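You operate a simulated robot arm through the tools that you are given. There is no shell and no other tool.

The job below is to be done with a simulated robot arm. You get a single attempt, and the scene is never put back.

Task
Nest the five marked tubs in lot one on the horn and bag all fifteen.

It is judged by the outcome, as a careful person would: the job done as asked, and still so three seconds after it is handed in. It fails if anything else is knocked over, pushed out of place, dropped, spilled or broken.

Robot
A 6-joint arm with a two-finger parallel gripper, fixed in place. Base frame: the origin is at the foot of the arm, x ahead of it, y to its left, z up; the work surface is at about z = 750. Lengths are in mm, angles in degrees, forces in N, time in s.
With the tool pointing down near the work surface it reaches from about 300 to 700 mm from the base axis. Its first joint turns from -166.0 to 166.0 degrees. Payload 4.1 kg.
The TCP is the grasp point between the finger pads, 23 mm short of the fingertips. In the tool frame z runs along the fingers and y along their closing line. Largest opening 94 mm; finger width 38, thickness 10; the body of the gripper, 54 by 96 mm, starts 39 mm behind the TCP.
Orientation is that of the tool frame in the base frame, as a unit quaternion [w, x, y, z]. With the fingers straight down and closing along the base's y, the tool's x points along the base's -x, its y along +y and its z along -z.

Tools
- The arm moves only by the tool jog_arm. Its argument "increments" is a list of rows, each a list of 6 numbers: the shift along the tool's x, y, z in mm, then the turn, a rotation vector about the tool's x, y, z in rad. In form: [[dx, dy, dz, rx, ry, rz], ...]. A call has 1 to 20 rows; each row shifts and turns the commanded pose from where the row before left it, along the tool's axes as they then stand. "grip" is the closure, from 0 (fully open) to 1 (shut), set as the call begins (left out, the last holds). Rows are played at 5 a second. More than 50 mm and 8.6 degrees between two rows, or a gripper value outside its range, and nothing of the call is played. Where a pose cannot be reached the arm comes as near as it can. A force on the tool above 70 N (or 10 N above the force at the start of the call, whichever is more), or a blocked arm, ends the call early, and 0.2 s more pass. The fingers move at their own pace (about 45 mm/s each) and stop on an object; they squeeze with about 22 N. The grip force told is the motor's: it shows also when the fingers shut on nothing. Time passes only in rows, and 0.2 s behind the last, so rows that do not move let the fingers close. The reply holds the time, the measured pose of the TCP, the force on the tool along the base axes, the opening and the grip force, in the units named above and with some noise, with the torque about the TCP (base axes, N m) and any sound that the robot's microphone picked up, and new pictures: "show" is both (left out), scene, wrist or none.
- Cameras (640 x 400 px; columns grow to the right, rows downward): "scene" is fixed at [400.2, -499.9, 1565.6]; the picture's right is [0.55, 0.84, 0.00], its down [0.77, -0.50, -0.40] and it looks along [-0.33, 0.22, -0.92] (base axes); focal length 330 px, centre (320, 200). "wrist" rides on the gripper at [86, 16, -74] in the tool frame; the picture's right is [-0.18, 0.98, 0.00], its down [-0.58, -0.11, -0.81] and it looks along [-0.79, -0.15, 0.59] (tool axes); focal length 243 px, centre (320, 200). There is no depth. A picture from a camera that has moved, and an enlarged one, comes with that camera's place and axes in the base frame and with its lens.
- slide_trunk(by): slides the trunk up (or, below 0, down) by that many mm; the arm rides with it, the base frame stays. It gives what a move gives, with no picture.
- zoom(camera, box): a new picture of the part [left, top, right, bottom] of that camera's present view, enlarged. No time passes.
- hand_in(): hands the job in; it is judged then, once.

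Nothing tells you positions but the pictures and the camera data. Unless the task says otherwise, let go and move clear before handing in.

The tools are called after "Request:" by a JSON object that holds its "method" and its "body". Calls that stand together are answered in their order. jog_arm: Moves the arm, as the interface text tells. Its arguments: {"type":"object","properties":{"increments":{"type":"array","items":{"type":"array","items":{"type":"number"}}},"grip":{"type":"number"},"show":{"type":"string","enum":["both","scene","wrist","none"]}},"required":["increments"]} The other tools are called the same way: slide_trunk (by) slides the trunk up or down; zoom (camera, box) takes an enlarged picture of a part of a camera's view; hand_in () hands the job in.

At the start:

```text
clock: 0.0
ee_pos: [232.3, -362.9, 1227.7]
tool_rot: [0.0, 0.0, 1.0, 0.0]
force: [-0.6, -0.6, -0.3]
ft_torque: [0.02, 0.0, -0.01]
grip_width: 94.0
gripper_force: 0.1
trunk travel left (down, up): [-525.0, 65.0]
```

scene: 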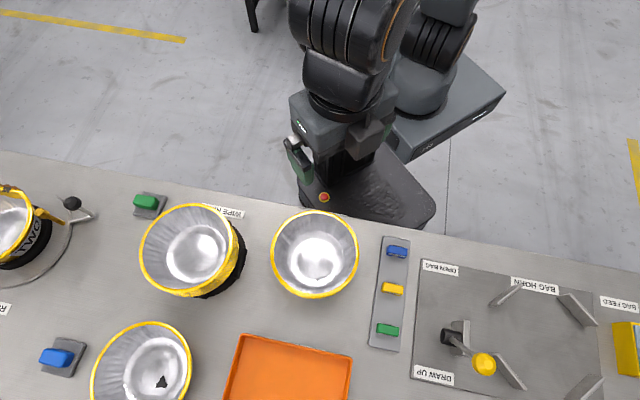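
wrist: 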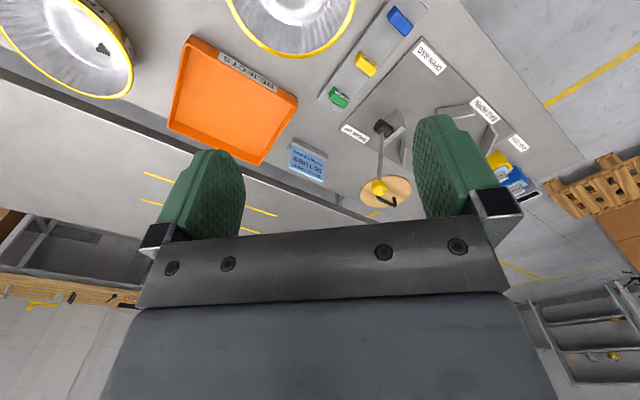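

I see a bench with tubs, coloured buttons, a rejects tray and a bagging station with a horn. I'll look closely at each area before moving.

Request:
{"method": "zoom", "body": {"camera": "scene", "box": [360, 220, 640, 400]}}

Request:
{"method": "zoom", "body": {"camera": "scene", "box": [0, 150, 200, 400]}}

Request:
{"method": "zoom", "body": {"camera": "scene", "box": [80, 190, 380, 400]}}

Request:
{"method": "zoom", "body": {"camera": "wrist", "box": [140, 0, 560, 230]}}

Request:
{"method": "zoom", "body": {"camera": "wrist", "box": [270, 100, 430, 220]}}

```text
2.22 times, centred on (500, 310) of scene
camera zoom: at [400.2, -499.9, 1565.6], right [0.55, 0.84, 0.0], down [0.77, -0.5, -0.4], along [-0.33, 0.22, -0.92], focal length 734 px, centre (-80, -44)
```

zoom: 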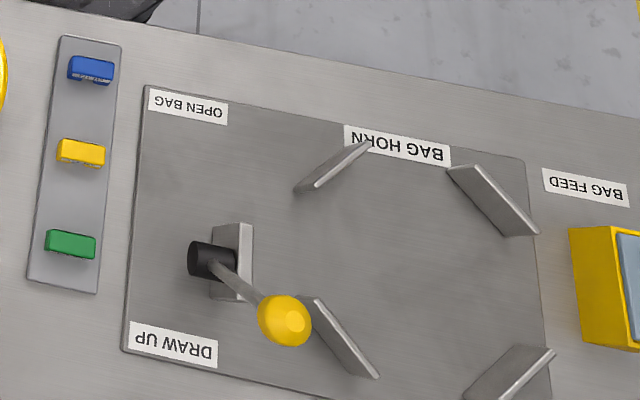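

```text
1.60 times, centred on (100, 275) of scene
camera zoom: at [400.2, -499.9, 1565.6], right [0.55, 0.84, 0.0], down [0.77, -0.5, -0.4], along [-0.33, 0.22, -0.92], focal length 528 px, centre (672, 80)
```

zoom: 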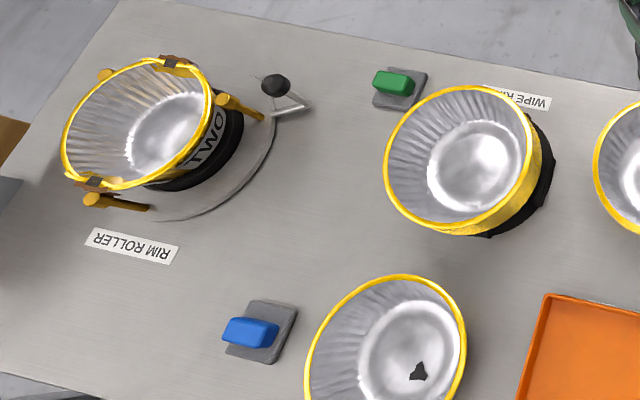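

```text
1.90 times, centred on (230, 295) of scene
camera zoom: at [400.2, -499.9, 1565.6], right [0.55, 0.84, 0.0], down [0.77, -0.5, -0.4], along [-0.33, 0.22, -0.92], focal length 629 px, centre (491, 19)
```

zoom: 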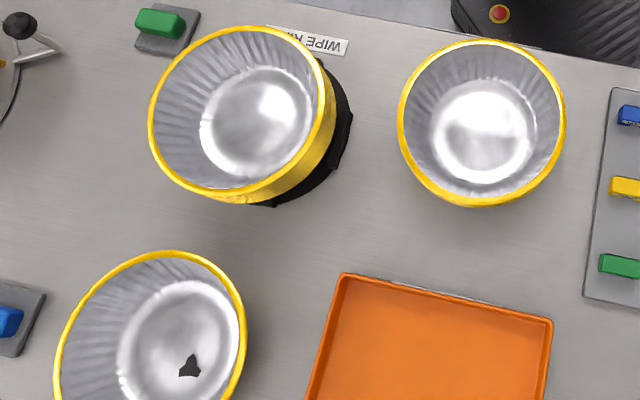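

```text
1.52 times, centred on (350, 115) of wrist
camera zoom: at [146.0, -345.3, 1302.4], right [0.18, 0.98, 0.0], down [0.58, -0.11, 0.81], along [0.79, -0.15, -0.59], focal length 370 px, centre (274, 330)
```

zoom: 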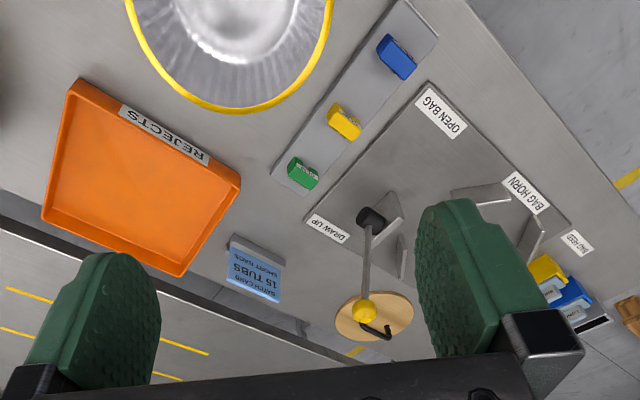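

```text
3.33 times, centred on (350, 160) of wrist
camera zoom: at [146.0, -345.3, 1302.4], right [0.18, 0.98, 0.0], down [0.58, -0.11, 0.81], along [0.79, -0.15, -0.59], focal length 809 px, centre (220, 333)
```

zoom: 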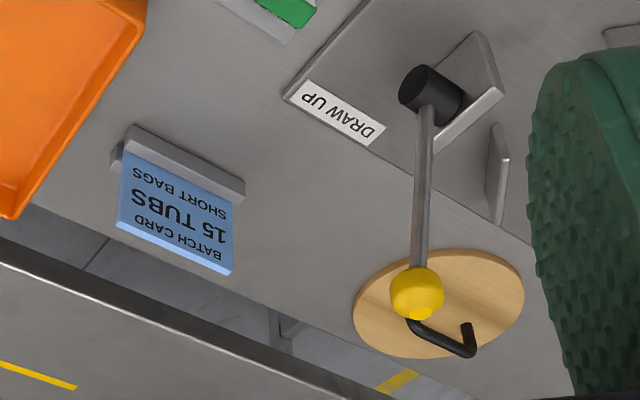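

The batch card reads "15 TUBS / SHORT BAGS". I need to see the labels on the tub stacks and on the bag feed, so I'll turn the wrist camera across the bench.

Request:
{"method": "jog_arm", "body": {"increments": [[0, 0, 0, 0, 0, 0.149], [0, 0, 0, 0, 0, 0.149], [0, 0, 0, 0, 0, 0.149], [0, 0, 0, 0, 0, 0.149], [0, 0, 0, 0, 0, 0.149], [0, 0, 0, 0, 0, 0.149]]}}

```text
clock: 1.4
ee_pos: [232.6, -363.0, 1227.9]
tool_rot: [0.0, 0.433, 0.901, 0.0]
force: [-0.5, 0.1, 0.1]
ft_torque: [0.01, 0.01, -0.03]
grip_width: 93.6
gripper_force: 0.1
trunk travel left (down, up): [-525.0, 65.0]
camera wrist: at [190.9, -284.3, 1302.6], right [0.88, 0.47, 0.0], down [0.28, -0.52, 0.81], along [0.38, -0.71, -0.59], focal length 243 px, centre (320, 200)
```

scene: 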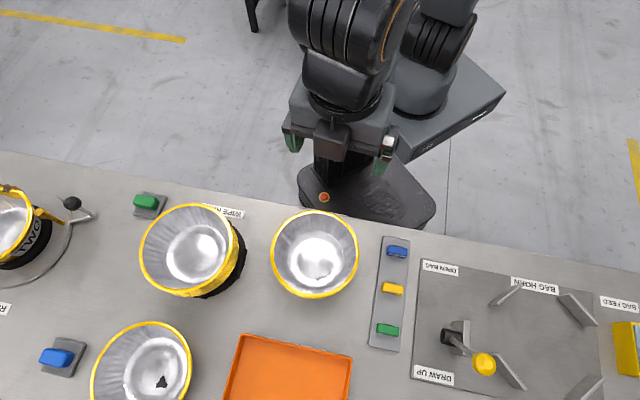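
wrist: 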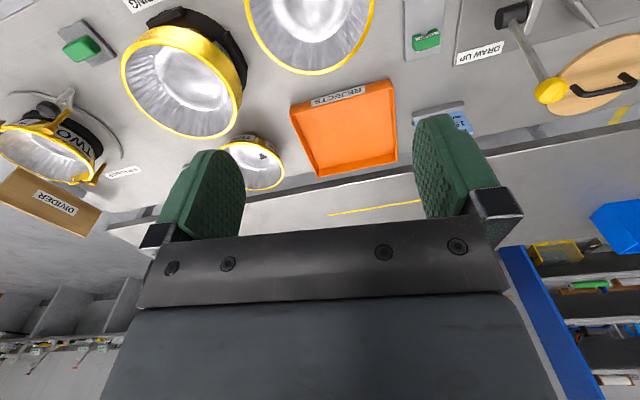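

The wrist view is upside down, with more of the bench now visible. I'll zoom in on the stacks and labels.

Request:
{"method": "zoom", "body": {"camera": "wrist", "box": [0, 0, 290, 200]}}

Request:
{"method": "zoom", "body": {"camera": "wrist", "box": [400, 0, 640, 150]}}

Request:
{"method": "zoom", "body": {"camera": "wrist", "box": [0, 80, 160, 240]}}

Request:
{"method": "zoom", "body": {"camera": "wrist", "box": [500, 180, 640, 400]}}

Request:
{"method": "zoom", "body": {"camera": "wrist", "box": [0, 260, 160, 400]}}

```text
2.00 times, centred on (145, 100) of wrist
camera zoom: at [190.9, -284.3, 1302.6], right [0.88, 0.47, 0.0], down [0.28, -0.52, 0.81], along [0.38, -0.71, -0.59], focal length 485 px, centre (670, 400)
```

zoom: 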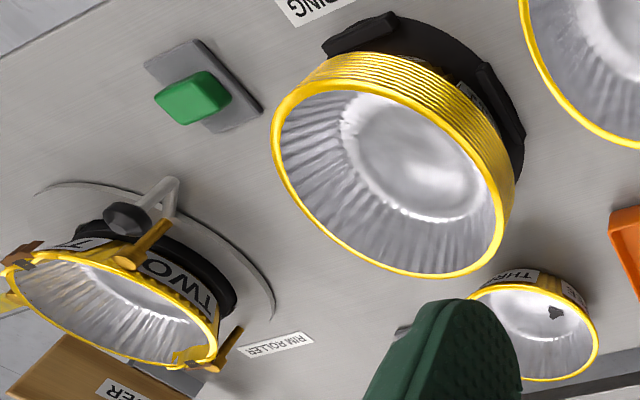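

```text
2.67 times, centred on (520, 75) of wrist
camera zoom: at [190.9, -284.3, 1302.6], right [0.88, 0.47, 0.0], down [0.28, -0.52, 0.81], along [0.38, -0.71, -0.59], focal length 647 px, centre (-213, 533)
```

zoom: 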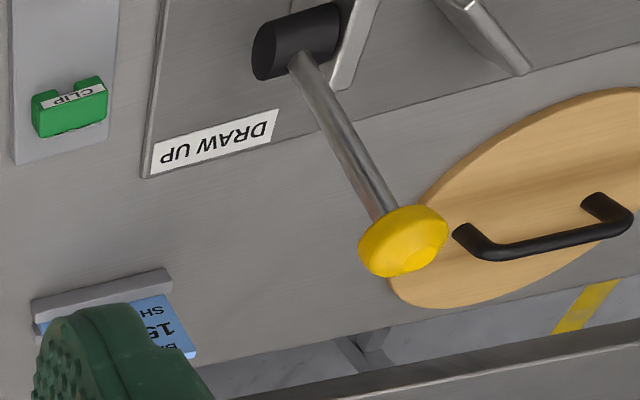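

```text
2.50 times, centred on (80, 160) of wrist
camera zoom: at [190.9, -284.3, 1302.6], right [0.88, 0.47, 0.0], down [0.28, -0.52, 0.81], along [0.38, -0.71, -0.59], focal length 606 px, centre (920, 300)
```

zoom: 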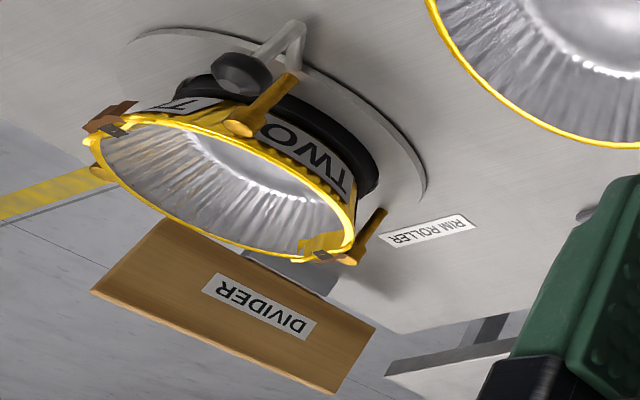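

```text
1.82 times, centred on (570, 290) of wrist
camera zoom: at [190.9, -284.3, 1302.6], right [0.88, 0.47, 0.0], down [0.28, -0.52, 0.81], along [0.38, -0.71, -0.59], focal length 441 px, centre (-134, 36)
```

zoom: 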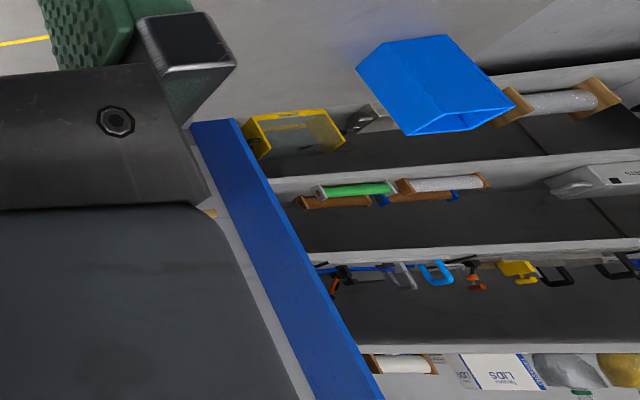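

```text
2.86 times, centred on (80, 330) of wrist
camera zoom: at [190.9, -284.3, 1302.6], right [0.88, 0.47, 0.0], down [0.28, -0.52, 0.81], along [0.38, -0.71, -0.59], focal length 693 px, centre (1006, -171)
```

zoom: 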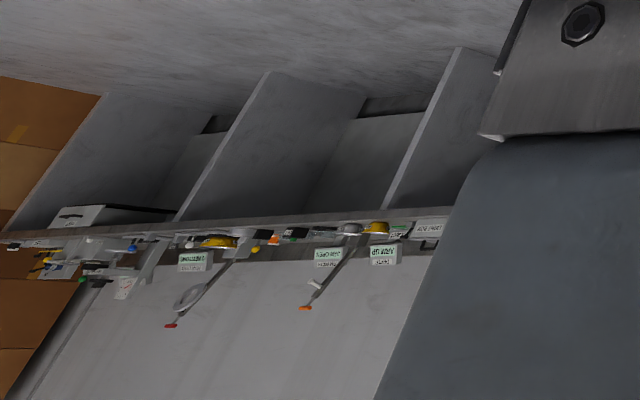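

Stack labels read TWO (on the rim roller) and THREE (with a dark patch in the bottom), and there's a thick stack in a ring. I'll tilt the camera down for a better look.

Request:
{"method": "jog_arm", "body": {"increments": [[0, 0, -20, 0, 0.14, 0], [0, 0, -20, 0, 0.14, 0], [0, 0, 0, 0, 0.14, 0], [0, 0, 0, 0, 0.14, 0]], "show": "wrist"}}

```text
clock: 2.4
ee_pos: [222.2, -349.0, 1228.0]
tool_rot: [-0.248, 0.416, 0.866, 0.119]
force: [-0.2, 0.2, -0.2]
ft_torque: [0.0, 0.01, 0.0]
grip_width: 94.0
gripper_force: 0.0
out of reach, approached as far as the arm can: row 3, 4
trunk travel left (down, up): [-525.0, 65.0]
camera wrist: at [214.2, -311.9, 1337.0], right [0.86, 0.49, -0.1], down [0.49, -0.79, 0.38], along [0.11, -0.37, -0.92], focal length 243 px, centre (320, 200)
```

wrist: 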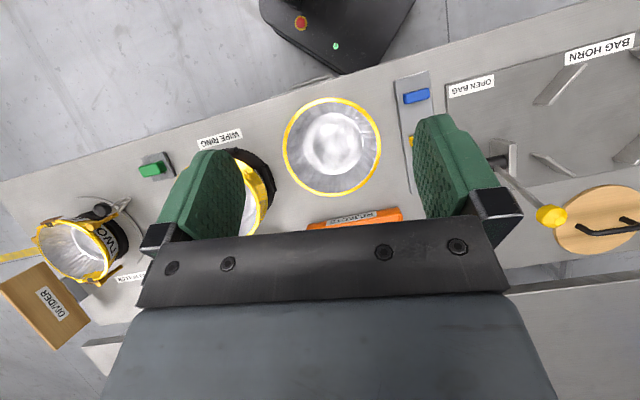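

The ring is labelled "WIPE RING". I'll zoom for detail before repositioning.

Request:
{"method": "zoom", "body": {"camera": "wrist", "box": [0, 120, 200, 320]}}

Request:
{"method": "zoom", "body": {"camera": "wrist", "box": [380, 20, 640, 270]}}

Request:
{"method": "zoom", "body": {"camera": "wrist", "box": [200, 80, 420, 240]}}

```text
2.00 times, centred on (100, 220) of wrist
camera zoom: at [214.2, -311.9, 1337.0], right [0.86, 0.49, -0.1], down [0.49, -0.79, 0.38], along [0.11, -0.37, -0.92], focal length 485 px, centre (760, 160)
```

zoom: 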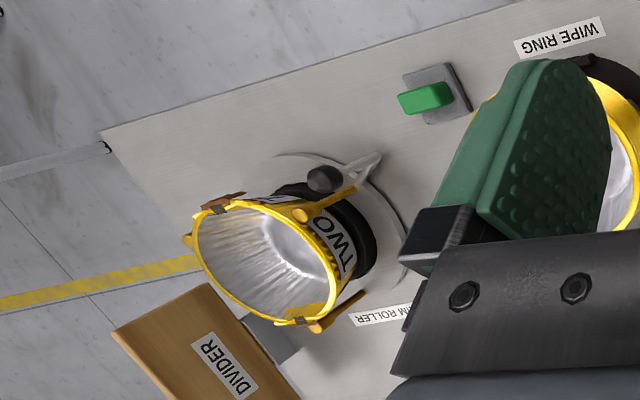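

```text
1.60 times, centred on (510, 145) of wrist
camera zoom: at [214.2, -311.9, 1337.0], right [0.86, 0.49, -0.1], down [0.49, -0.79, 0.38], along [0.11, -0.37, -0.92], focal length 388 px, centre (16, 288)
```

zoom: 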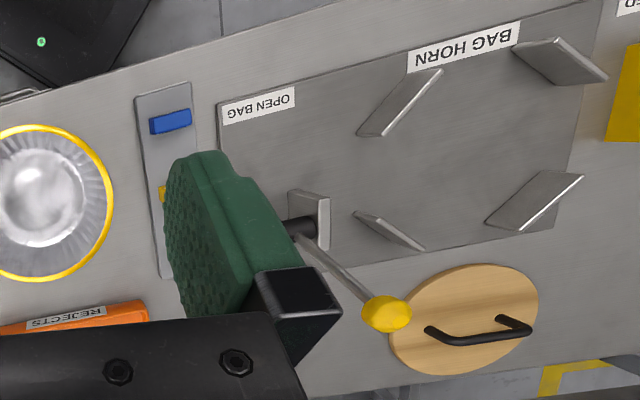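

```text
2.50 times, centred on (310, 160) of wrist
camera zoom: at [214.2, -311.9, 1337.0], right [0.86, 0.49, -0.1], down [0.49, -0.79, 0.38], along [0.11, -0.37, -0.92], focal length 606 px, centre (345, 300)
```

zoom: 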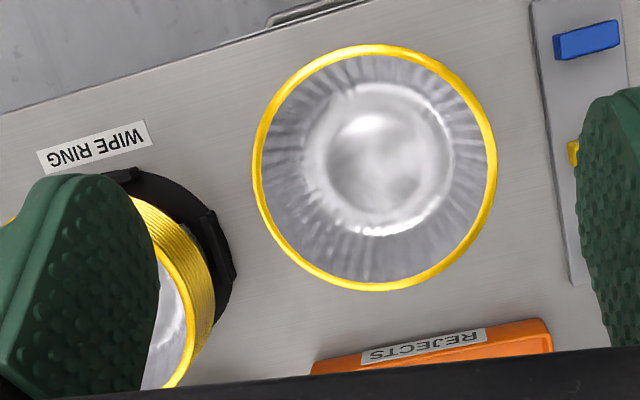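

Next I'll level the wrist, shift toward the horn and turn back to view the stacks from their side, for labels and heights.

Request:
{"method": "jog_arm", "body": {"increments": [[0, 0, 0, 0, -0.14, 0], [0, 0, 0, 0, -0.14, 0], [0, 0, 0, 0, -0.14, 0], [0, 0, 0, 0, -0.14, 0], [0, 43, 0, 0, 0, 0], [0, 43, 0, 0, 0, 0], [0, 43, 0, 0, 0, 0], [0, 43, 0, 0, 0, 0], [0, 43, 0, 0, 0, 0], [0, 43, 0, 0, 0, 0]], "show": "wrist"}}

Request:
{"method": "jog_arm", "body": {"increments": [[0, 0, 40, 0, 0, 0.142], [0, 0, 40, 0, 0, 0.142], [0, 0, 40, 0, 0, 0.142], [0, 0, 40, 0, 0, 0.142], [0, 0, 0, 0, 0, 0.142], [0, 0, 0, 0, 0, 0.142], [0, 0, 0, 0, 0, 0.142], [0, 0, 0, 0, 0, 0.142], [0, 0, 0, 0, 0, 0.142]]}}

```text
clock: 4.6
ee_pos: [425.1, -186.0, 1228.8]
tool_rot: [0.0, 0.433, 0.901, 0.0]
force: [-0.6, 0.7, 0.0]
ft_torque: [-0.02, 0.02, -0.01]
grip_width: 94.2
gripper_force: 0.1
trunk travel left (down, up): [-525.0, 65.0]
camera wrist: at [383.4, -108.3, 1303.8], right [0.88, 0.47, 0.0], down [0.28, -0.52, 0.81], along [0.38, -0.71, -0.59], focal length 243 px, centre (320, 200)
```

wrist: 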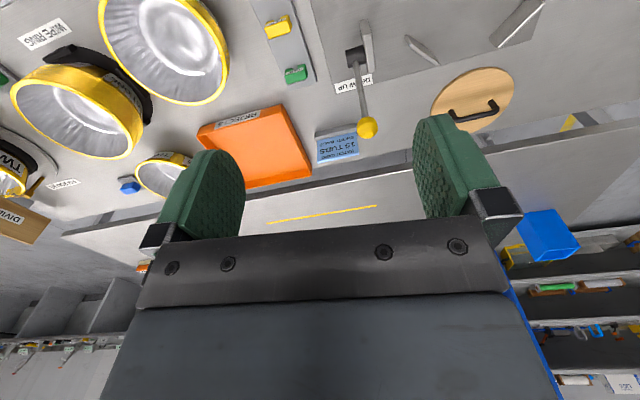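

```text
clock: 6.6
ee_pos: [423.2, -188.2, 1067.1]
tool_rot: [0.001, 0.886, 0.463, -0.001]
force: [0.2, 0.5, -0.8]
ft_torque: [-0.04, 0.02, 0.02]
grip_width: 93.8
gripper_force: 0.2
trunk travel left (down, up): [-525.0, 65.0]
camera wrist: at [486.2, -125.5, 1143.3], right [0.7, -0.71, 0.0], down [-0.42, -0.42, 0.81], along [-0.57, -0.57, -0.59], focal length 243 px, centre (320, 200)
```

scene: 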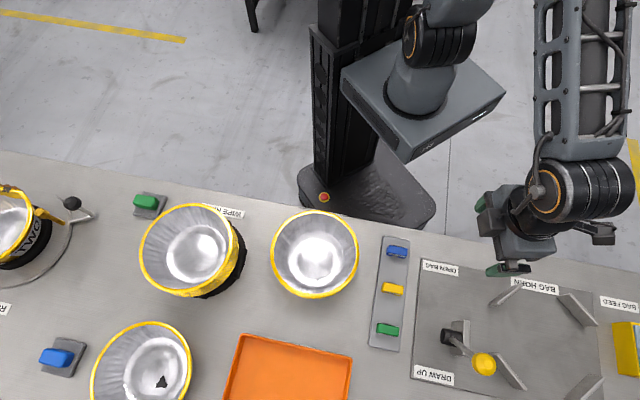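
wrist: 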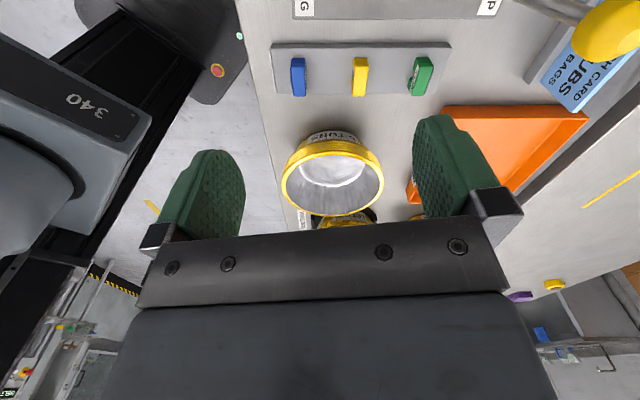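

Request:
{"method": "zoom", "body": {"camera": "wrist", "box": [260, 110, 420, 240]}}

Request:
{"method": "zoom", "body": {"camera": "wrist", "box": [260, 30, 460, 110]}}

Request:
{"method": "zoom", "body": {"camera": "wrist", "box": [500, 0, 640, 120]}}

```text
3.08 times, centred on (340, 175) of wrist
camera zoom: at [486.2, -125.5, 1143.3], right [0.7, -0.71, 0.0], down [-0.42, -0.42, 0.81], along [-0.57, -0.57, -0.59], focal length 746 px, centre (258, 277)
```

zoom: 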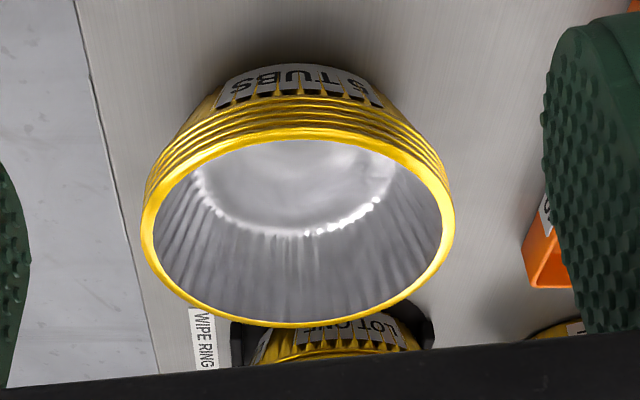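

```text
3.20 times, centred on (360, 70) of wrist
camera zoom: at [486.2, -125.5, 1143.3], right [0.7, -0.71, 0.0], down [-0.42, -0.42, 0.81], along [-0.57, -0.57, -0.59], focal length 776 px, centre (192, 616)
```

zoom: 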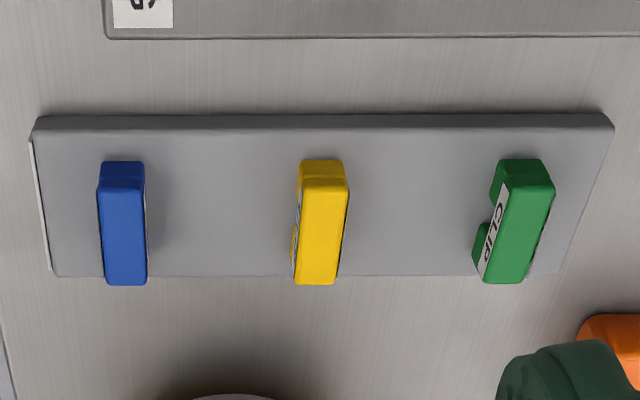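

```text
3.33 times, centred on (570, 60) of wrist
camera zoom: at [486.2, -125.5, 1143.3], right [0.7, -0.71, 0.0], down [-0.42, -0.42, 0.81], along [-0.57, -0.57, -0.59], focal length 809 px, centre (-513, 667)
```

zoom: 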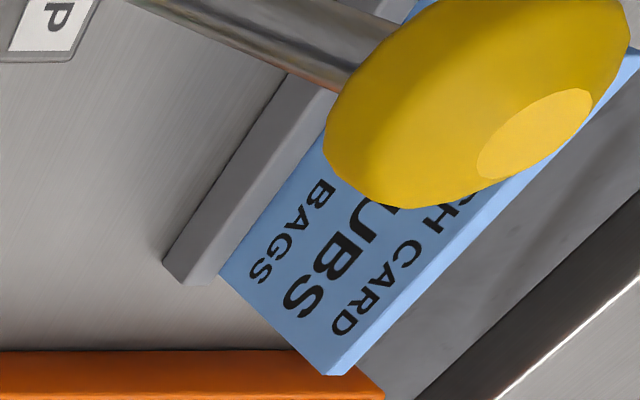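

So the near stack is marked "5 TUBS" and the stack in the wipe ring is "LOT ONE". I still need the other button labels and the bag feed, so I'll look from the robot side.

Request:
{"method": "jog_arm", "body": {"increments": [[0, 0, 0, 0, 0, -0.143], [0, 0, 0, 0, 0, -0.143], [0, 0, 0, 0, 0, -0.143], [0, 0, 0, 0, 0, -0.143], [0, 0, 0, 0, 0, -0.143], [0, 0, 0, 0, 0, -0.143], [0, 0, 0, 0, 0, -0.143], [0, 0, 0, 0, 0, -0.143], [0, 0, 0, 0, 0, -0.143], [0, 0, 0, 0, 0, -0.143], [0, 0, 0, 0, 0, -0.143], [0, 0, 0, 0, 0.14, 0], [0, 0, 0, 0, 0.14, 0], [0, 0, 0, 0, 0.14, 0]]}}

```text
clock: 9.6
ee_pos: [423.1, -187.8, 1066.5]
tool_rot: [-0.201, 0.289, 0.934, 0.062]
force: [0.5, 1.1, 0.5]
ft_torque: [-0.02, -0.02, 0.0]
grip_width: 94.1
gripper_force: 0.1
trunk travel left (down, up): [-525.0, 65.0]
camera wrist: at [392.6, -146.1, 1171.2], right [0.69, 0.72, -0.07], down [0.65, -0.58, 0.5], along [0.31, -0.39, -0.86], focal length 243 px, centre (320, 200)
```

scene: 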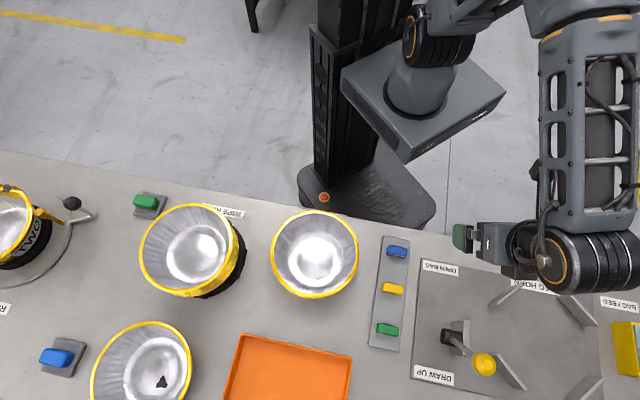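
wrist: 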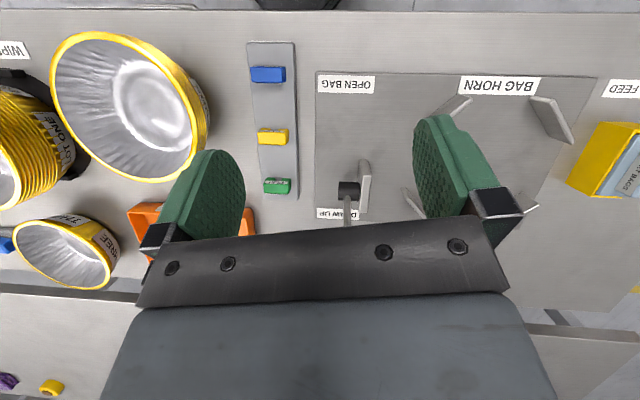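

Request:
{"method": "zoom", "body": {"camera": "wrist", "box": [240, 30, 310, 100]}}

Request:
{"method": "zoom", "body": {"camera": "wrist", "box": [240, 110, 310, 210]}}

Request:
{"method": "zoom", "body": {"camera": "wrist", "box": [540, 60, 640, 220]}}

Request:
{"method": "zoom", "body": {"camera": "wrist", "box": [0, 30, 130, 300]}}

Request:
{"method": "zoom", "body": {"camera": "wrist", "box": [300, 60, 480, 230]}}

Request:
{"method": "zoom", "body": {"camera": "wrist", "box": [40, 20, 220, 190]}}

```text
5.71 times, centred on (275, 65) of wrist
camera zoom: at [392.6, -146.1, 1171.2], right [0.69, 0.72, -0.07], down [0.65, -0.58, 0.5], along [0.31, -0.39, -0.86], focal length 1386 px, centre (577, 971)
```

zoom: 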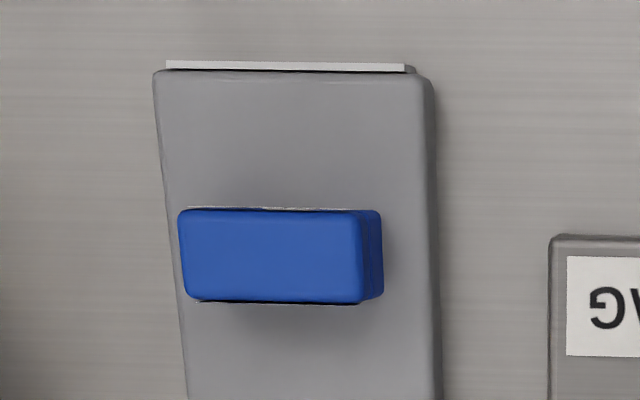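

```text
4.00 times, centred on (275, 160) of wrist
camera zoom: at [392.6, -146.1, 1171.2], right [0.69, 0.72, -0.07], down [0.65, -0.58, 0.5], along [0.31, -0.39, -0.86], focal length 970 px, centre (500, 360)
```

zoom: 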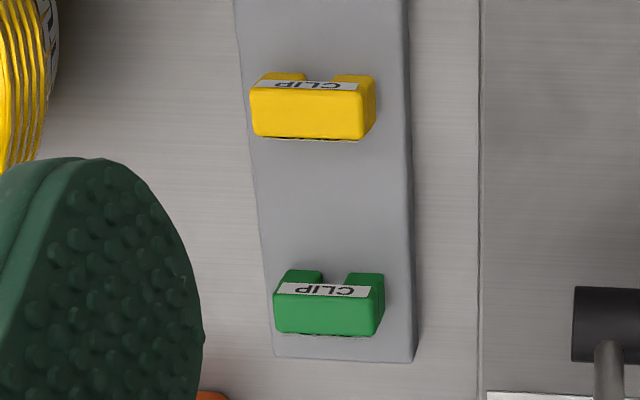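

```text
2.50 times, centred on (590, 140) of wrist
camera zoom: at [392.6, -146.1, 1171.2], right [0.69, 0.72, -0.07], down [0.65, -0.58, 0.5], along [0.31, -0.39, -0.86], focal length 606 px, centre (-355, 350)
```

zoom: 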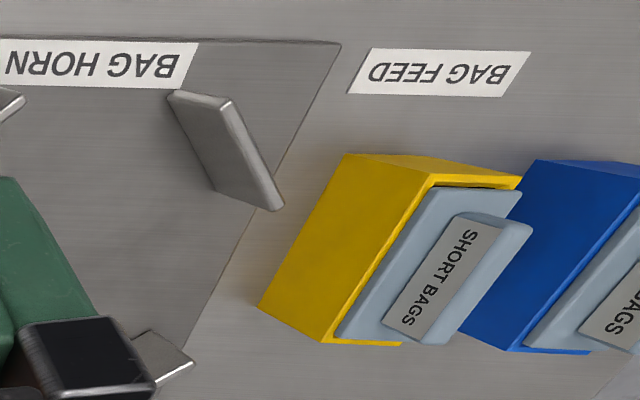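

```text
1.48 times, centred on (65, 165) of wrist
camera zoom: at [392.6, -146.1, 1171.2], right [0.69, 0.72, -0.07], down [0.65, -0.58, 0.5], along [0.31, -0.39, -0.86], focal length 359 px, centre (698, 252)
```

zoom: 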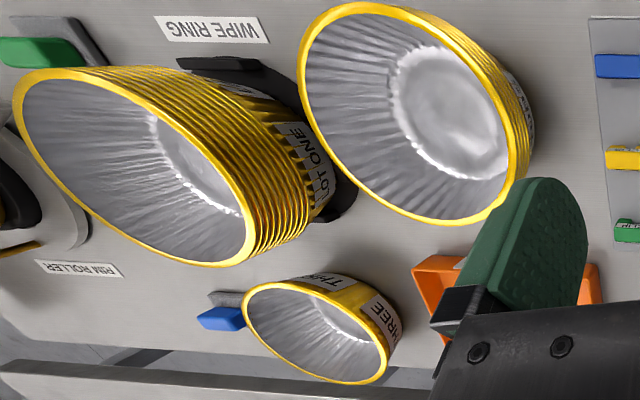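

```text
2.35 times, centred on (390, 145) of wrist
camera zoom: at [392.6, -146.1, 1171.2], right [0.69, 0.72, -0.07], down [0.65, -0.58, 0.5], along [0.31, -0.39, -0.86], focal length 571 px, centre (155, 329)
```

zoom: 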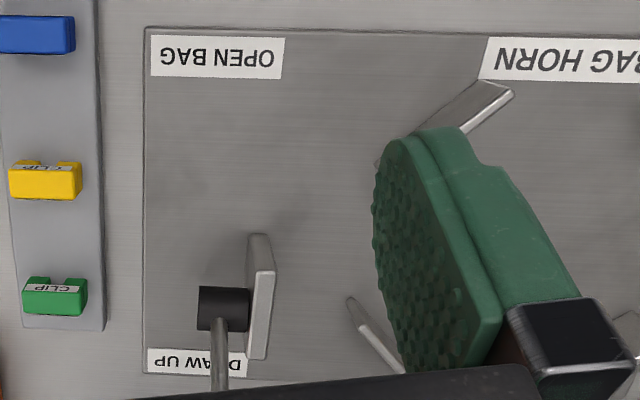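

```text
2.35 times, centred on (130, 105) of wrist
camera zoom: at [392.6, -146.1, 1171.2], right [0.69, 0.72, -0.07], down [0.65, -0.58, 0.5], along [0.31, -0.39, -0.86], focal length 571 px, centre (767, 424)
```

zoom: 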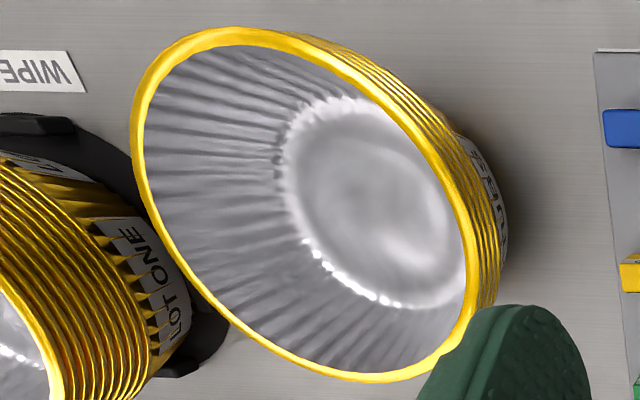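

The rack holds labelled clips (yellow "CLIP", green "CLIP", and blue not readable yet), and the bag feed is yellow "SHORT BAGS" with a blue one next to it. I'll get low on the robot side to read the rest.

Request:
{"method": "jog_arm", "body": {"increments": [[0, 0, 0, 0, -0.14, 0], [0, 0, 0, 0, -0.14, 0], [0, 0, 0, 0, -0.14, 0], [27, -27, 30, 0, 0, 0], [27, -27, 30, 0, 0, 0], [27, -28, 30, 0, 0, 0], [0, 0, 40, 0, 0, 0]], "show": "wrist"}}

```text
clock: 11.2
ee_pos: [307.7, -210.7, 937.5]
tool_rot: [0.0, 0.295, 0.955, 0.0]
force: [0.3, 0.4, -0.1]
ft_torque: [0.05, -0.02, 0.0]
grip_width: 93.9
gripper_force: 0.1
trunk travel left (down, up): [-525.0, 65.0]
camera wrist: at [246.1, -148.6, 1012.3], right [0.71, 0.71, 0.0], down [0.42, -0.42, 0.81], along [0.57, -0.57, -0.59], focal length 243 px, centre (320, 200)
```

wrist: 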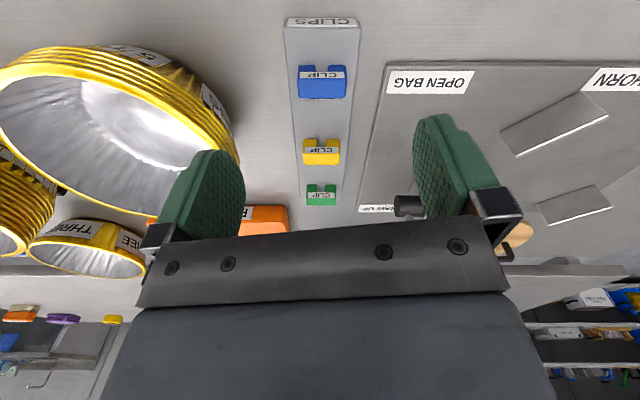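

Request:
{"method": "zoom", "body": {"camera": "wrist", "box": [270, 10, 370, 220]}}

Request:
{"method": "zoom", "body": {"camera": "wrist", "box": [0, 30, 250, 160]}}

Request:
{"method": "zoom", "body": {"camera": "wrist", "box": [0, 140, 160, 290]}}

Request:
{"method": "zoom", "body": {"camera": "wrist", "box": [480, 60, 640, 280]}}

```text
1.90 times, centred on (320, 115) of wrist
camera zoom: at [246.1, -148.6, 1012.3], right [0.71, 0.71, 0.0], down [0.42, -0.42, 0.81], along [0.57, -0.57, -0.59], focal length 462 px, centre (320, 362)
```

zoom: 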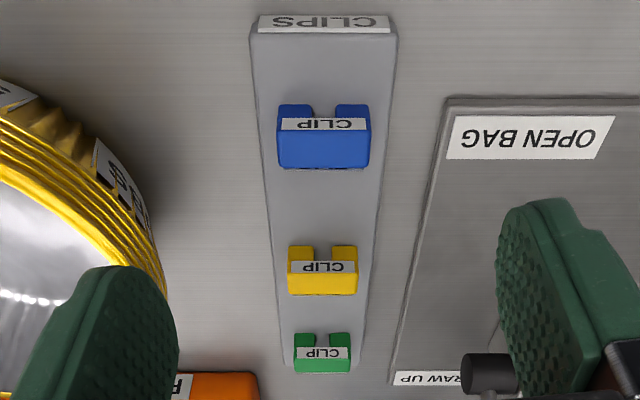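

```text
2.56 times, centred on (125, 95) of wrist
camera zoom: at [246.1, -148.6, 1012.3], right [0.71, 0.71, 0.0], down [0.42, -0.42, 0.81], along [0.57, -0.57, -0.59], focal length 621 px, centre (819, 469)
```

zoom: 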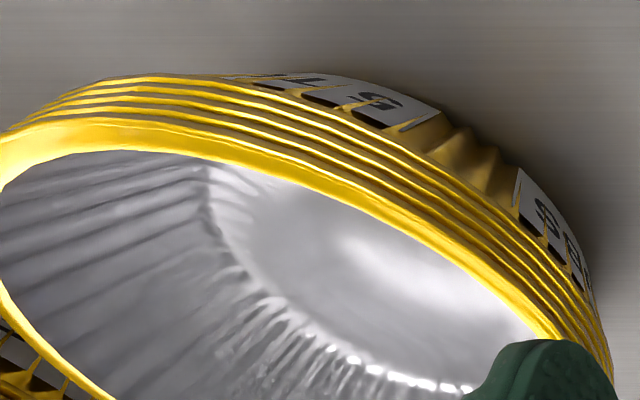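

```text
2.67 times, centred on (80, 215) of wrist
camera zoom: at [246.1, -148.6, 1012.3], right [0.71, 0.71, 0.0], down [0.42, -0.42, 0.81], along [0.57, -0.57, -0.59], focal length 647 px, centre (960, 160)
```

zoom: 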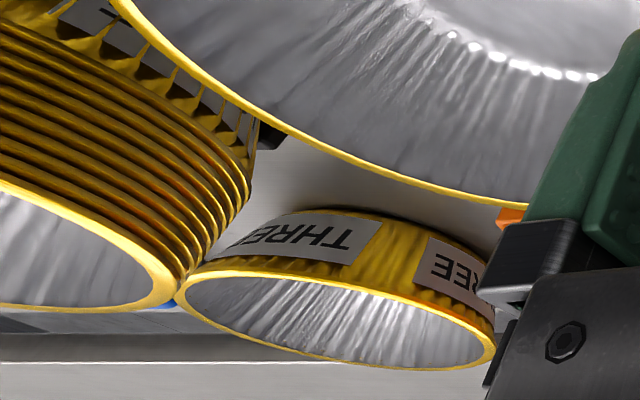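

```text
1.82 times, centred on (560, 170) of wrist
camera zoom: at [246.1, -148.6, 1012.3], right [0.71, 0.71, 0.0], down [0.42, -0.42, 0.81], along [0.57, -0.57, -0.59], focal length 441 px, centre (-116, 254)
```

zoom: 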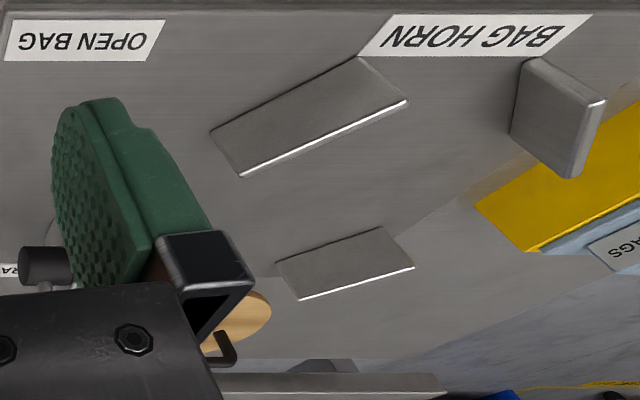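

All three clips read only "CLIP", lot one looks like 10 rims and the marked set 5. Next I'll inspect the bag feed and horn from closer.

Request:
{"method": "jog_arm", "body": {"increments": [[0, 0, -40, 0, 0, 0], [0, 0, -40, 0, 0, 0], [-20, 44, 0, 0, 0, 0], [-20, 44, 0, 0, 0, -0.131], [-20, 44, 0, 0, 0, -0.131], [-25, 36, 0, 0, 0, -0.131], [-30, 30, 0, 0, 0, -0.131], [-30, 20, 0, 0, 0, -0.131], [-30, 0, 0, 0, 0, -0.131], [-30, 0, 0, 0, 0, -0.131], [0, 0, 0, 0, 0, -0.131], [0, 0, 0, 0, 0, -0.131], [0, 0, 0, 0, 0, -0.131]]}}

```text
clock: 14.0
ee_pos: [594.4, -55.5, 1017.9]
tool_rot: [0.001, -0.349, 0.937, 0.0]
force: [-0.4, 0.2, 0.7]
ft_torque: [-0.01, 0.01, 0.03]
grip_width: 93.7
gripper_force: 0.1
trunk travel left (down, up): [-525.0, 65.0]
camera wrist: at [517.7, -99.1, 1092.8], right [-0.5, 0.86, 0.0], down [0.51, 0.3, 0.81], along [0.7, 0.41, -0.59], focal length 243 px, centre (320, 200)
```

scene: 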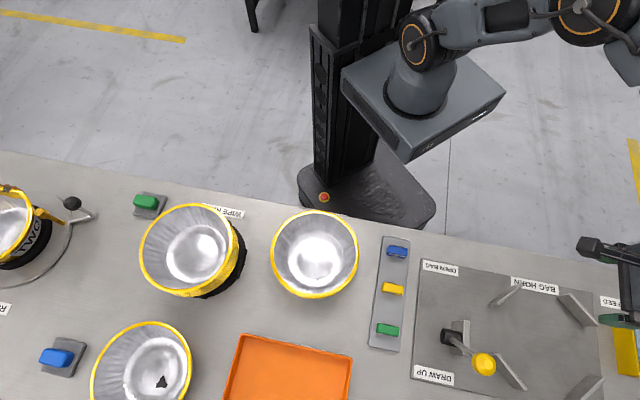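
wrist: 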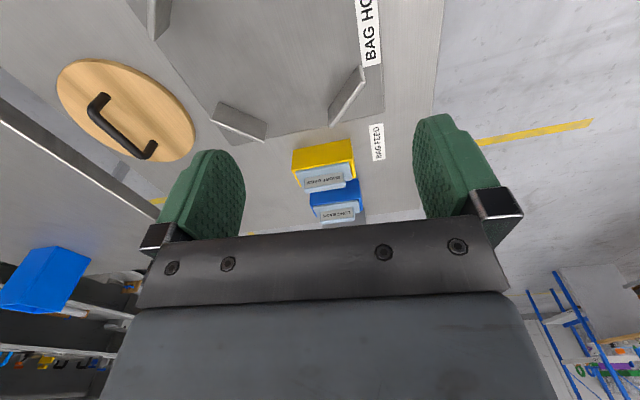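

Request:
{"method": "zoom", "body": {"camera": "wrist", "box": [270, 120, 410, 240]}}

Request:
{"method": "zoom", "body": {"camera": "wrist", "box": [40, 0, 270, 200]}}

Request:
{"method": "zoom", "body": {"camera": "wrist", "box": [130, 0, 420, 160]}}

Request:
{"method": "zoom", "body": {"camera": "scene", "box": [410, 250, 640, 400]}}

```text
3.33 times, centred on (340, 180) of wrist
camera zoom: at [517.7, -99.1, 1092.8], right [-0.5, 0.86, 0.0], down [0.51, 0.3, 0.81], along [0.7, 0.41, -0.59], focal length 809 px, centre (253, 267)
```

zoom: 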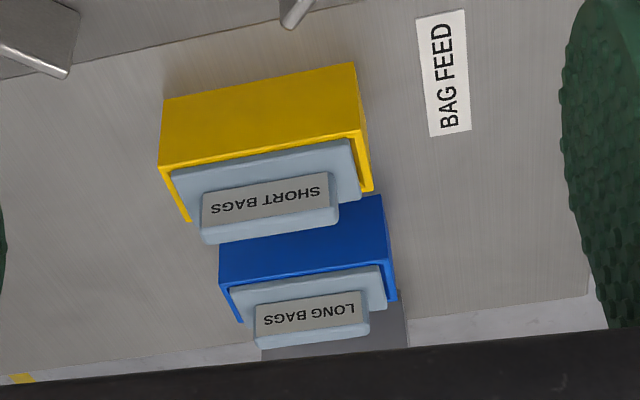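

```text
2.00 times, centred on (155, 100) of wrist
camera zoom: at [517.7, -99.1, 1092.8], right [-0.5, 0.86, 0.0], down [0.51, 0.3, 0.81], along [0.7, 0.41, -0.59], focal length 485 px, centre (650, 400)
```

zoom: 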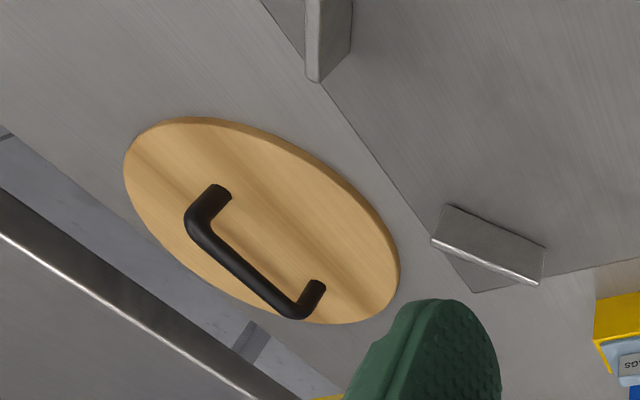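

```text
2.21 times, centred on (275, 80) of wrist
camera zoom: at [517.7, -99.1, 1092.8], right [-0.5, 0.86, 0.0], down [0.51, 0.3, 0.81], along [0.7, 0.41, -0.59], focal length 535 px, centre (419, 465)
```

zoom: 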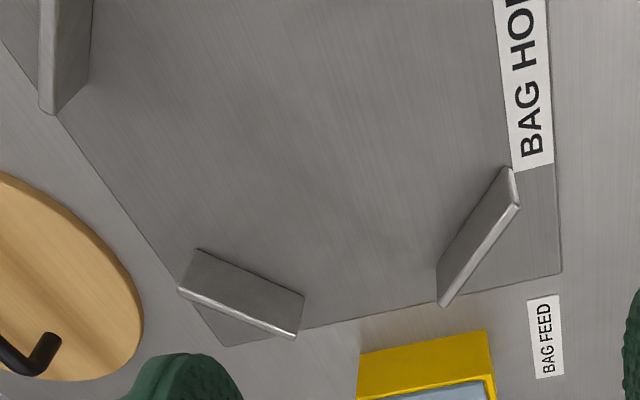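

```text
2.67 times, centred on (525, 325) of scene
camera zoom: at [400.2, -499.9, 1565.6], right [0.55, 0.84, 0.0], down [0.77, -0.5, -0.4], along [-0.33, 0.22, -0.92], focal length 881 px, centre (-227, -133)
```

zoom: 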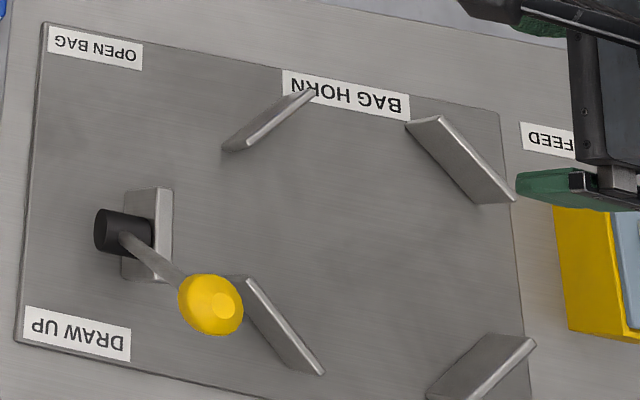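

The bag feed has a yellow "SHORT BAGS" box and a blue "LONG BAGS" box, with pads that look like push-buttons. I'll view them from the side to see how they work.

Request:
{"method": "jog_arm", "body": {"increments": [[-36, 20, 0, 0, 0, 0], [-36, 20, 0, 0, 0, 0], [-36, 20, 0, 0, 0, 0], [-36, 20, 0, 0, 0, 0], [0, 0, 0, 0, 0, 0.133], [0, 0, 0, 0, 0, 0.133], [0, 0, 20, 0, 0, 0.133], [0, 0, 20, 0, 0, 0.133], [0, 0, 20, 0, 0, 0.133], [0, 0, 20, 0, 0, 0.133], [0, 0, 0, 0, 0, 0.133], [0, 0, 0, 0, 0, 0.133]]}}

```text
clock: 16.6
ee_pos: [650.5, 99.1, 936.9]
tool_rot: [0.0, 0.177, 0.984, 0.0]
force: [-0.1, 0.0, 0.0]
ft_torque: [-0.01, -0.01, -0.05]
grip_width: 94.1
gripper_force: 0.1
trunk travel left (down, up): [-525.0, 65.0]
camera wrist: at [574.9, 145.4, 1012.4], right [0.52, 0.86, 0.0], down [0.51, -0.3, 0.81], along [0.69, -0.42, -0.59], focal length 243 px, centre (320, 200)
```

scene: 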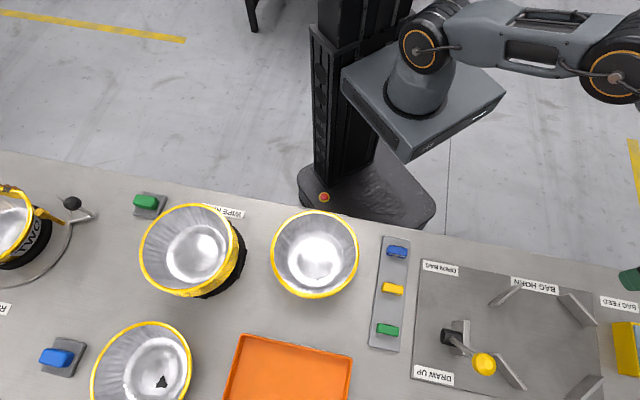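
wrist: 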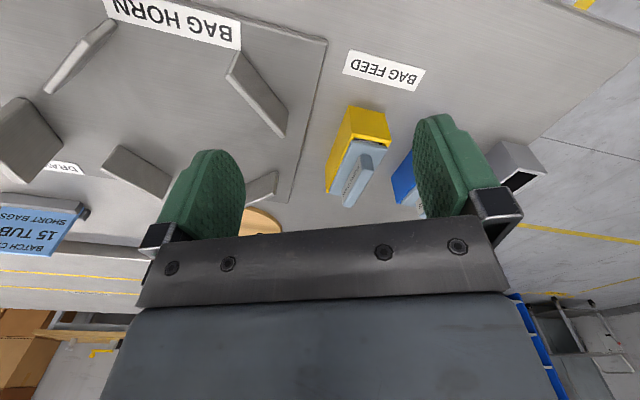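

Request:
{"method": "zoom", "body": {"camera": "wrist", "box": [310, 90, 450, 220]}}

Request:
{"method": "zoom", "body": {"camera": "wrist", "box": [0, 0, 200, 260]}}

Request:
{"method": "zoom", "body": {"camera": "wrist", "box": [480, 120, 570, 220]}}

```text
3.08 times, centred on (380, 155) of wrist
camera zoom: at [574.9, 145.4, 1012.4], right [0.52, 0.86, 0.0], down [0.51, -0.3, 0.81], along [0.69, -0.42, -0.59], focal length 746 px, centre (135, 338)
```

zoom: 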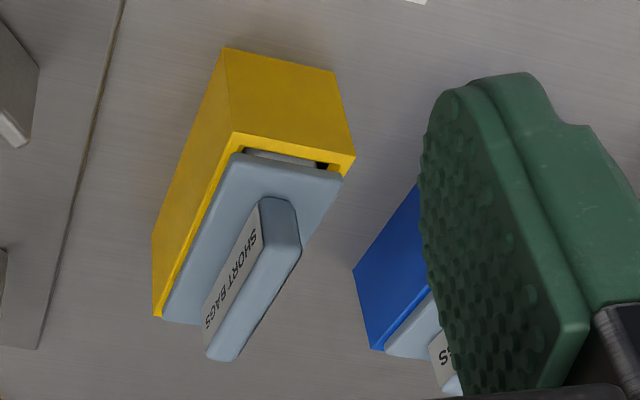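

```text
1.54 times, centred on (100, 130) of wrist
camera zoom: at [574.9, 145.4, 1012.4], right [0.52, 0.86, 0.0], down [0.51, -0.3, 0.81], along [0.69, -0.42, -0.59], focal length 373 px, centre (658, 308)
```

zoom: 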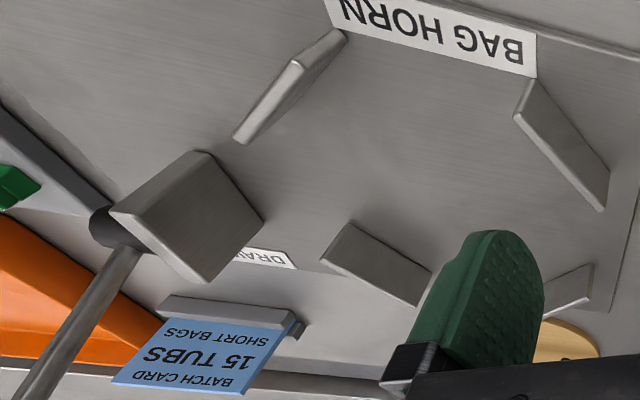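

```text
4.00 times, centred on (525, 170) of wrist
camera zoom: at [574.9, 145.4, 1012.4], right [0.52, 0.86, 0.0], down [0.51, -0.3, 0.81], along [0.69, -0.42, -0.59], focal length 970 px, centre (-500, 320)
```

zoom: 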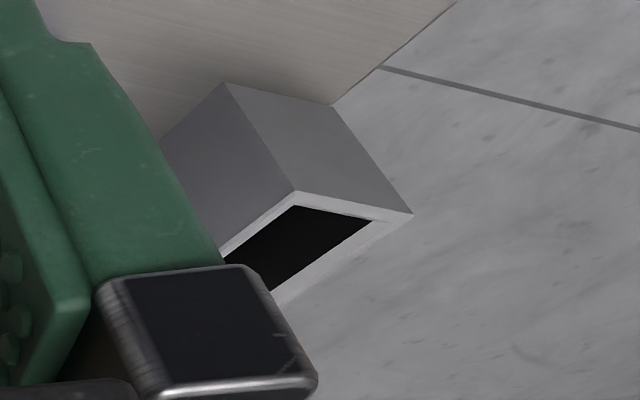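

There's a ridge handle on top of each bag block, and a third grey box with a dark slot. I'll look at that one too.

Request:
{"method": "jog_arm", "body": {"increments": [[0, 0, 0, 0, 0, -0.13], [0, 0, 0, 0, 0, -0.13], [0, 0, 0, 0, 0, -0.13], [0, 0, 0, 0, 0, -0.13]], "show": "wrist"}}

Request:
{"method": "zoom", "body": {"camera": "wrist", "box": [240, 60, 440, 230]}}

```text
clock: 17.6
ee_pos: [649.1, 100.1, 937.5]
tool_rot: [0.0, -0.085, 0.996, -0.001]
force: [-0.7, 0.1, -0.6]
ft_torque: [-0.01, 0.02, 0.01]
grip_width: 93.8
gripper_force: 0.0
trunk travel left (down, up): [-525.0, 65.0]
camera wrist: at [561.8, 100.8, 1012.7], right [0.02, 1.0, 0.0], down [0.59, -0.01, 0.81], along [0.81, -0.01, -0.59], focal length 243 px, centre (320, 200)
```

wrist: 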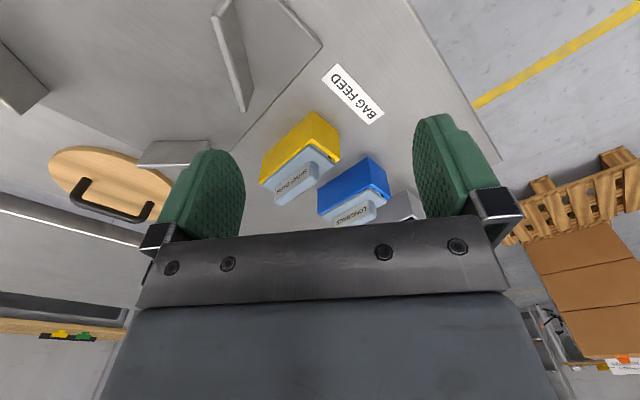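

```text
2.35 times, centred on (340, 145) of wrist
camera zoom: at [561.8, 100.8, 1012.7], right [0.02, 1.0, 0.0], down [0.59, -0.01, 0.81], along [0.81, -0.01, -0.59], focal length 571 px, centre (273, 329)
```

zoom: 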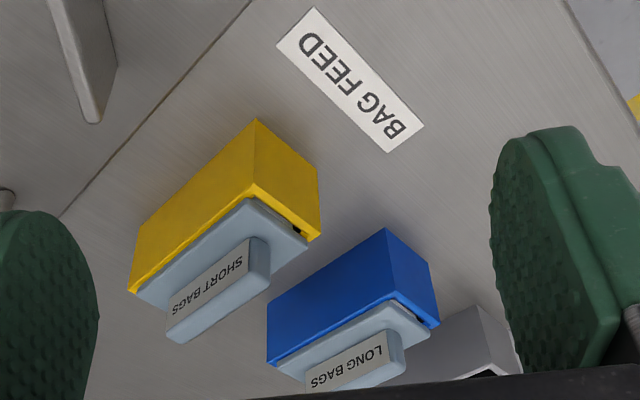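

The feed geometry is clear enough for now. Next I want a low side view of the two stacks to measure their height and rims.

Request:
{"method": "jog_arm", "body": {"increments": [[32, -31.4, 0, 0, 0, 0], [32, -31.4, 0, 0, 0, 0], [32, -31.4, 0, 0, 0, 0], [32, -31.4, 0, 0, 0, 0], [32, -31.4, 0, 0, 0, 0], [32, -31.4, 0, 0, 0, 0], [32, -31.4, 0, 0, 0, 0], [32, -31.4, 0, 0, 0, 0], [32, -31.4, 0, 0, 0, 0]], "show": "none"}}

Request:
{"method": "jog_arm", "body": {"increments": [[0, 0, 0, 0, 0, 0.1462], [0, 0, 0, 0, 0, 0.1462], [0, 0, 0, 0, 0, 0.1462], [0, 0, 0, 0, 0, 0.1462], [0, 0, 0, 0, 0, 0.1462], [0, 0, 0, 0, 0, 0.1462], [0, 0, 0, 0, 0, 0.1462], [0, 0, 0, 0, 0, 0.1462], [0, 0, 0, 0, 0, 0.1462], [0, 0, 0, 0, 0, 0.1462], [0, 0, 0, 0, 0, 0.1462], [0, 0, 0, 0, 0, 0.1462], [0, 0, 0, 0, 0, 0.1462], [0, 0, 0, 0, 0, 0.1462], [0, 0, 0, 0, 0, 0.1462], [0, 0, 0, 0, 0, 0.1462], [0, 0, 45, 0, -0.125, 0], [0, 0, 45, 0, -0.125, 0], [0, 0, 0, 0, -0.125, 0], [0, 0, 0, 0, -0.125, 0]], "show": "both"}}

```text
clock: 19.6
ee_pos: [410.2, -228.4, 938.3]
tool_rot: [0.0, -0.083, 0.997, 0.0]
force: [-0.4, 0.2, 0.5]
ft_torque: [-0.01, -0.02, 0.0]
grip_width: 93.8
gripper_force: 0.0
trunk travel left (down, up): [-525.0, 65.0]
```

```text
clock: 23.8
ee_pos: [408.7, -231.2, 849.8]
tool_rot: [0.115, 0.858, 0.45, -0.22]
force: [-0.4, 0.0, -0.6]
ft_torque: [0.0, 0.0, 0.05]
grip_width: 94.3
gripper_force: 0.1
trunk travel left (down, up): [-525.0, 65.0]
camera wrist: at [486.1, -148.0, 873.9], right [0.72, -0.69, 0.09], down [-0.16, -0.04, 0.99], along [-0.68, -0.72, -0.14], focal length 243 px, centre (320, 200)
```

scene: 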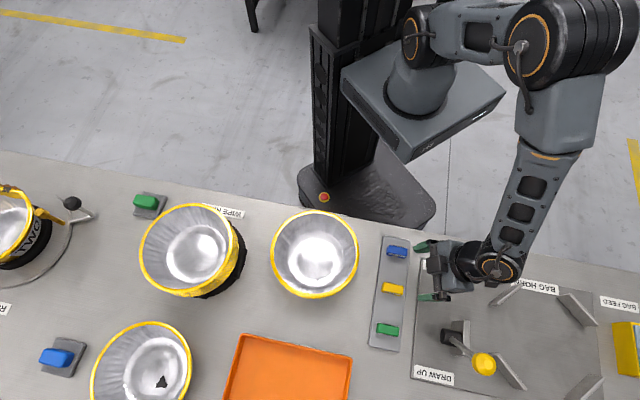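
wrist: 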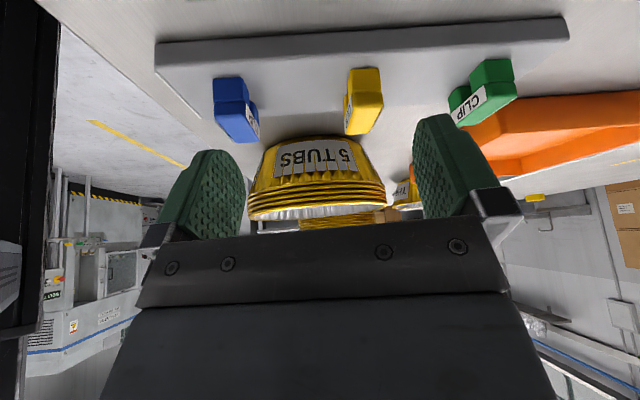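

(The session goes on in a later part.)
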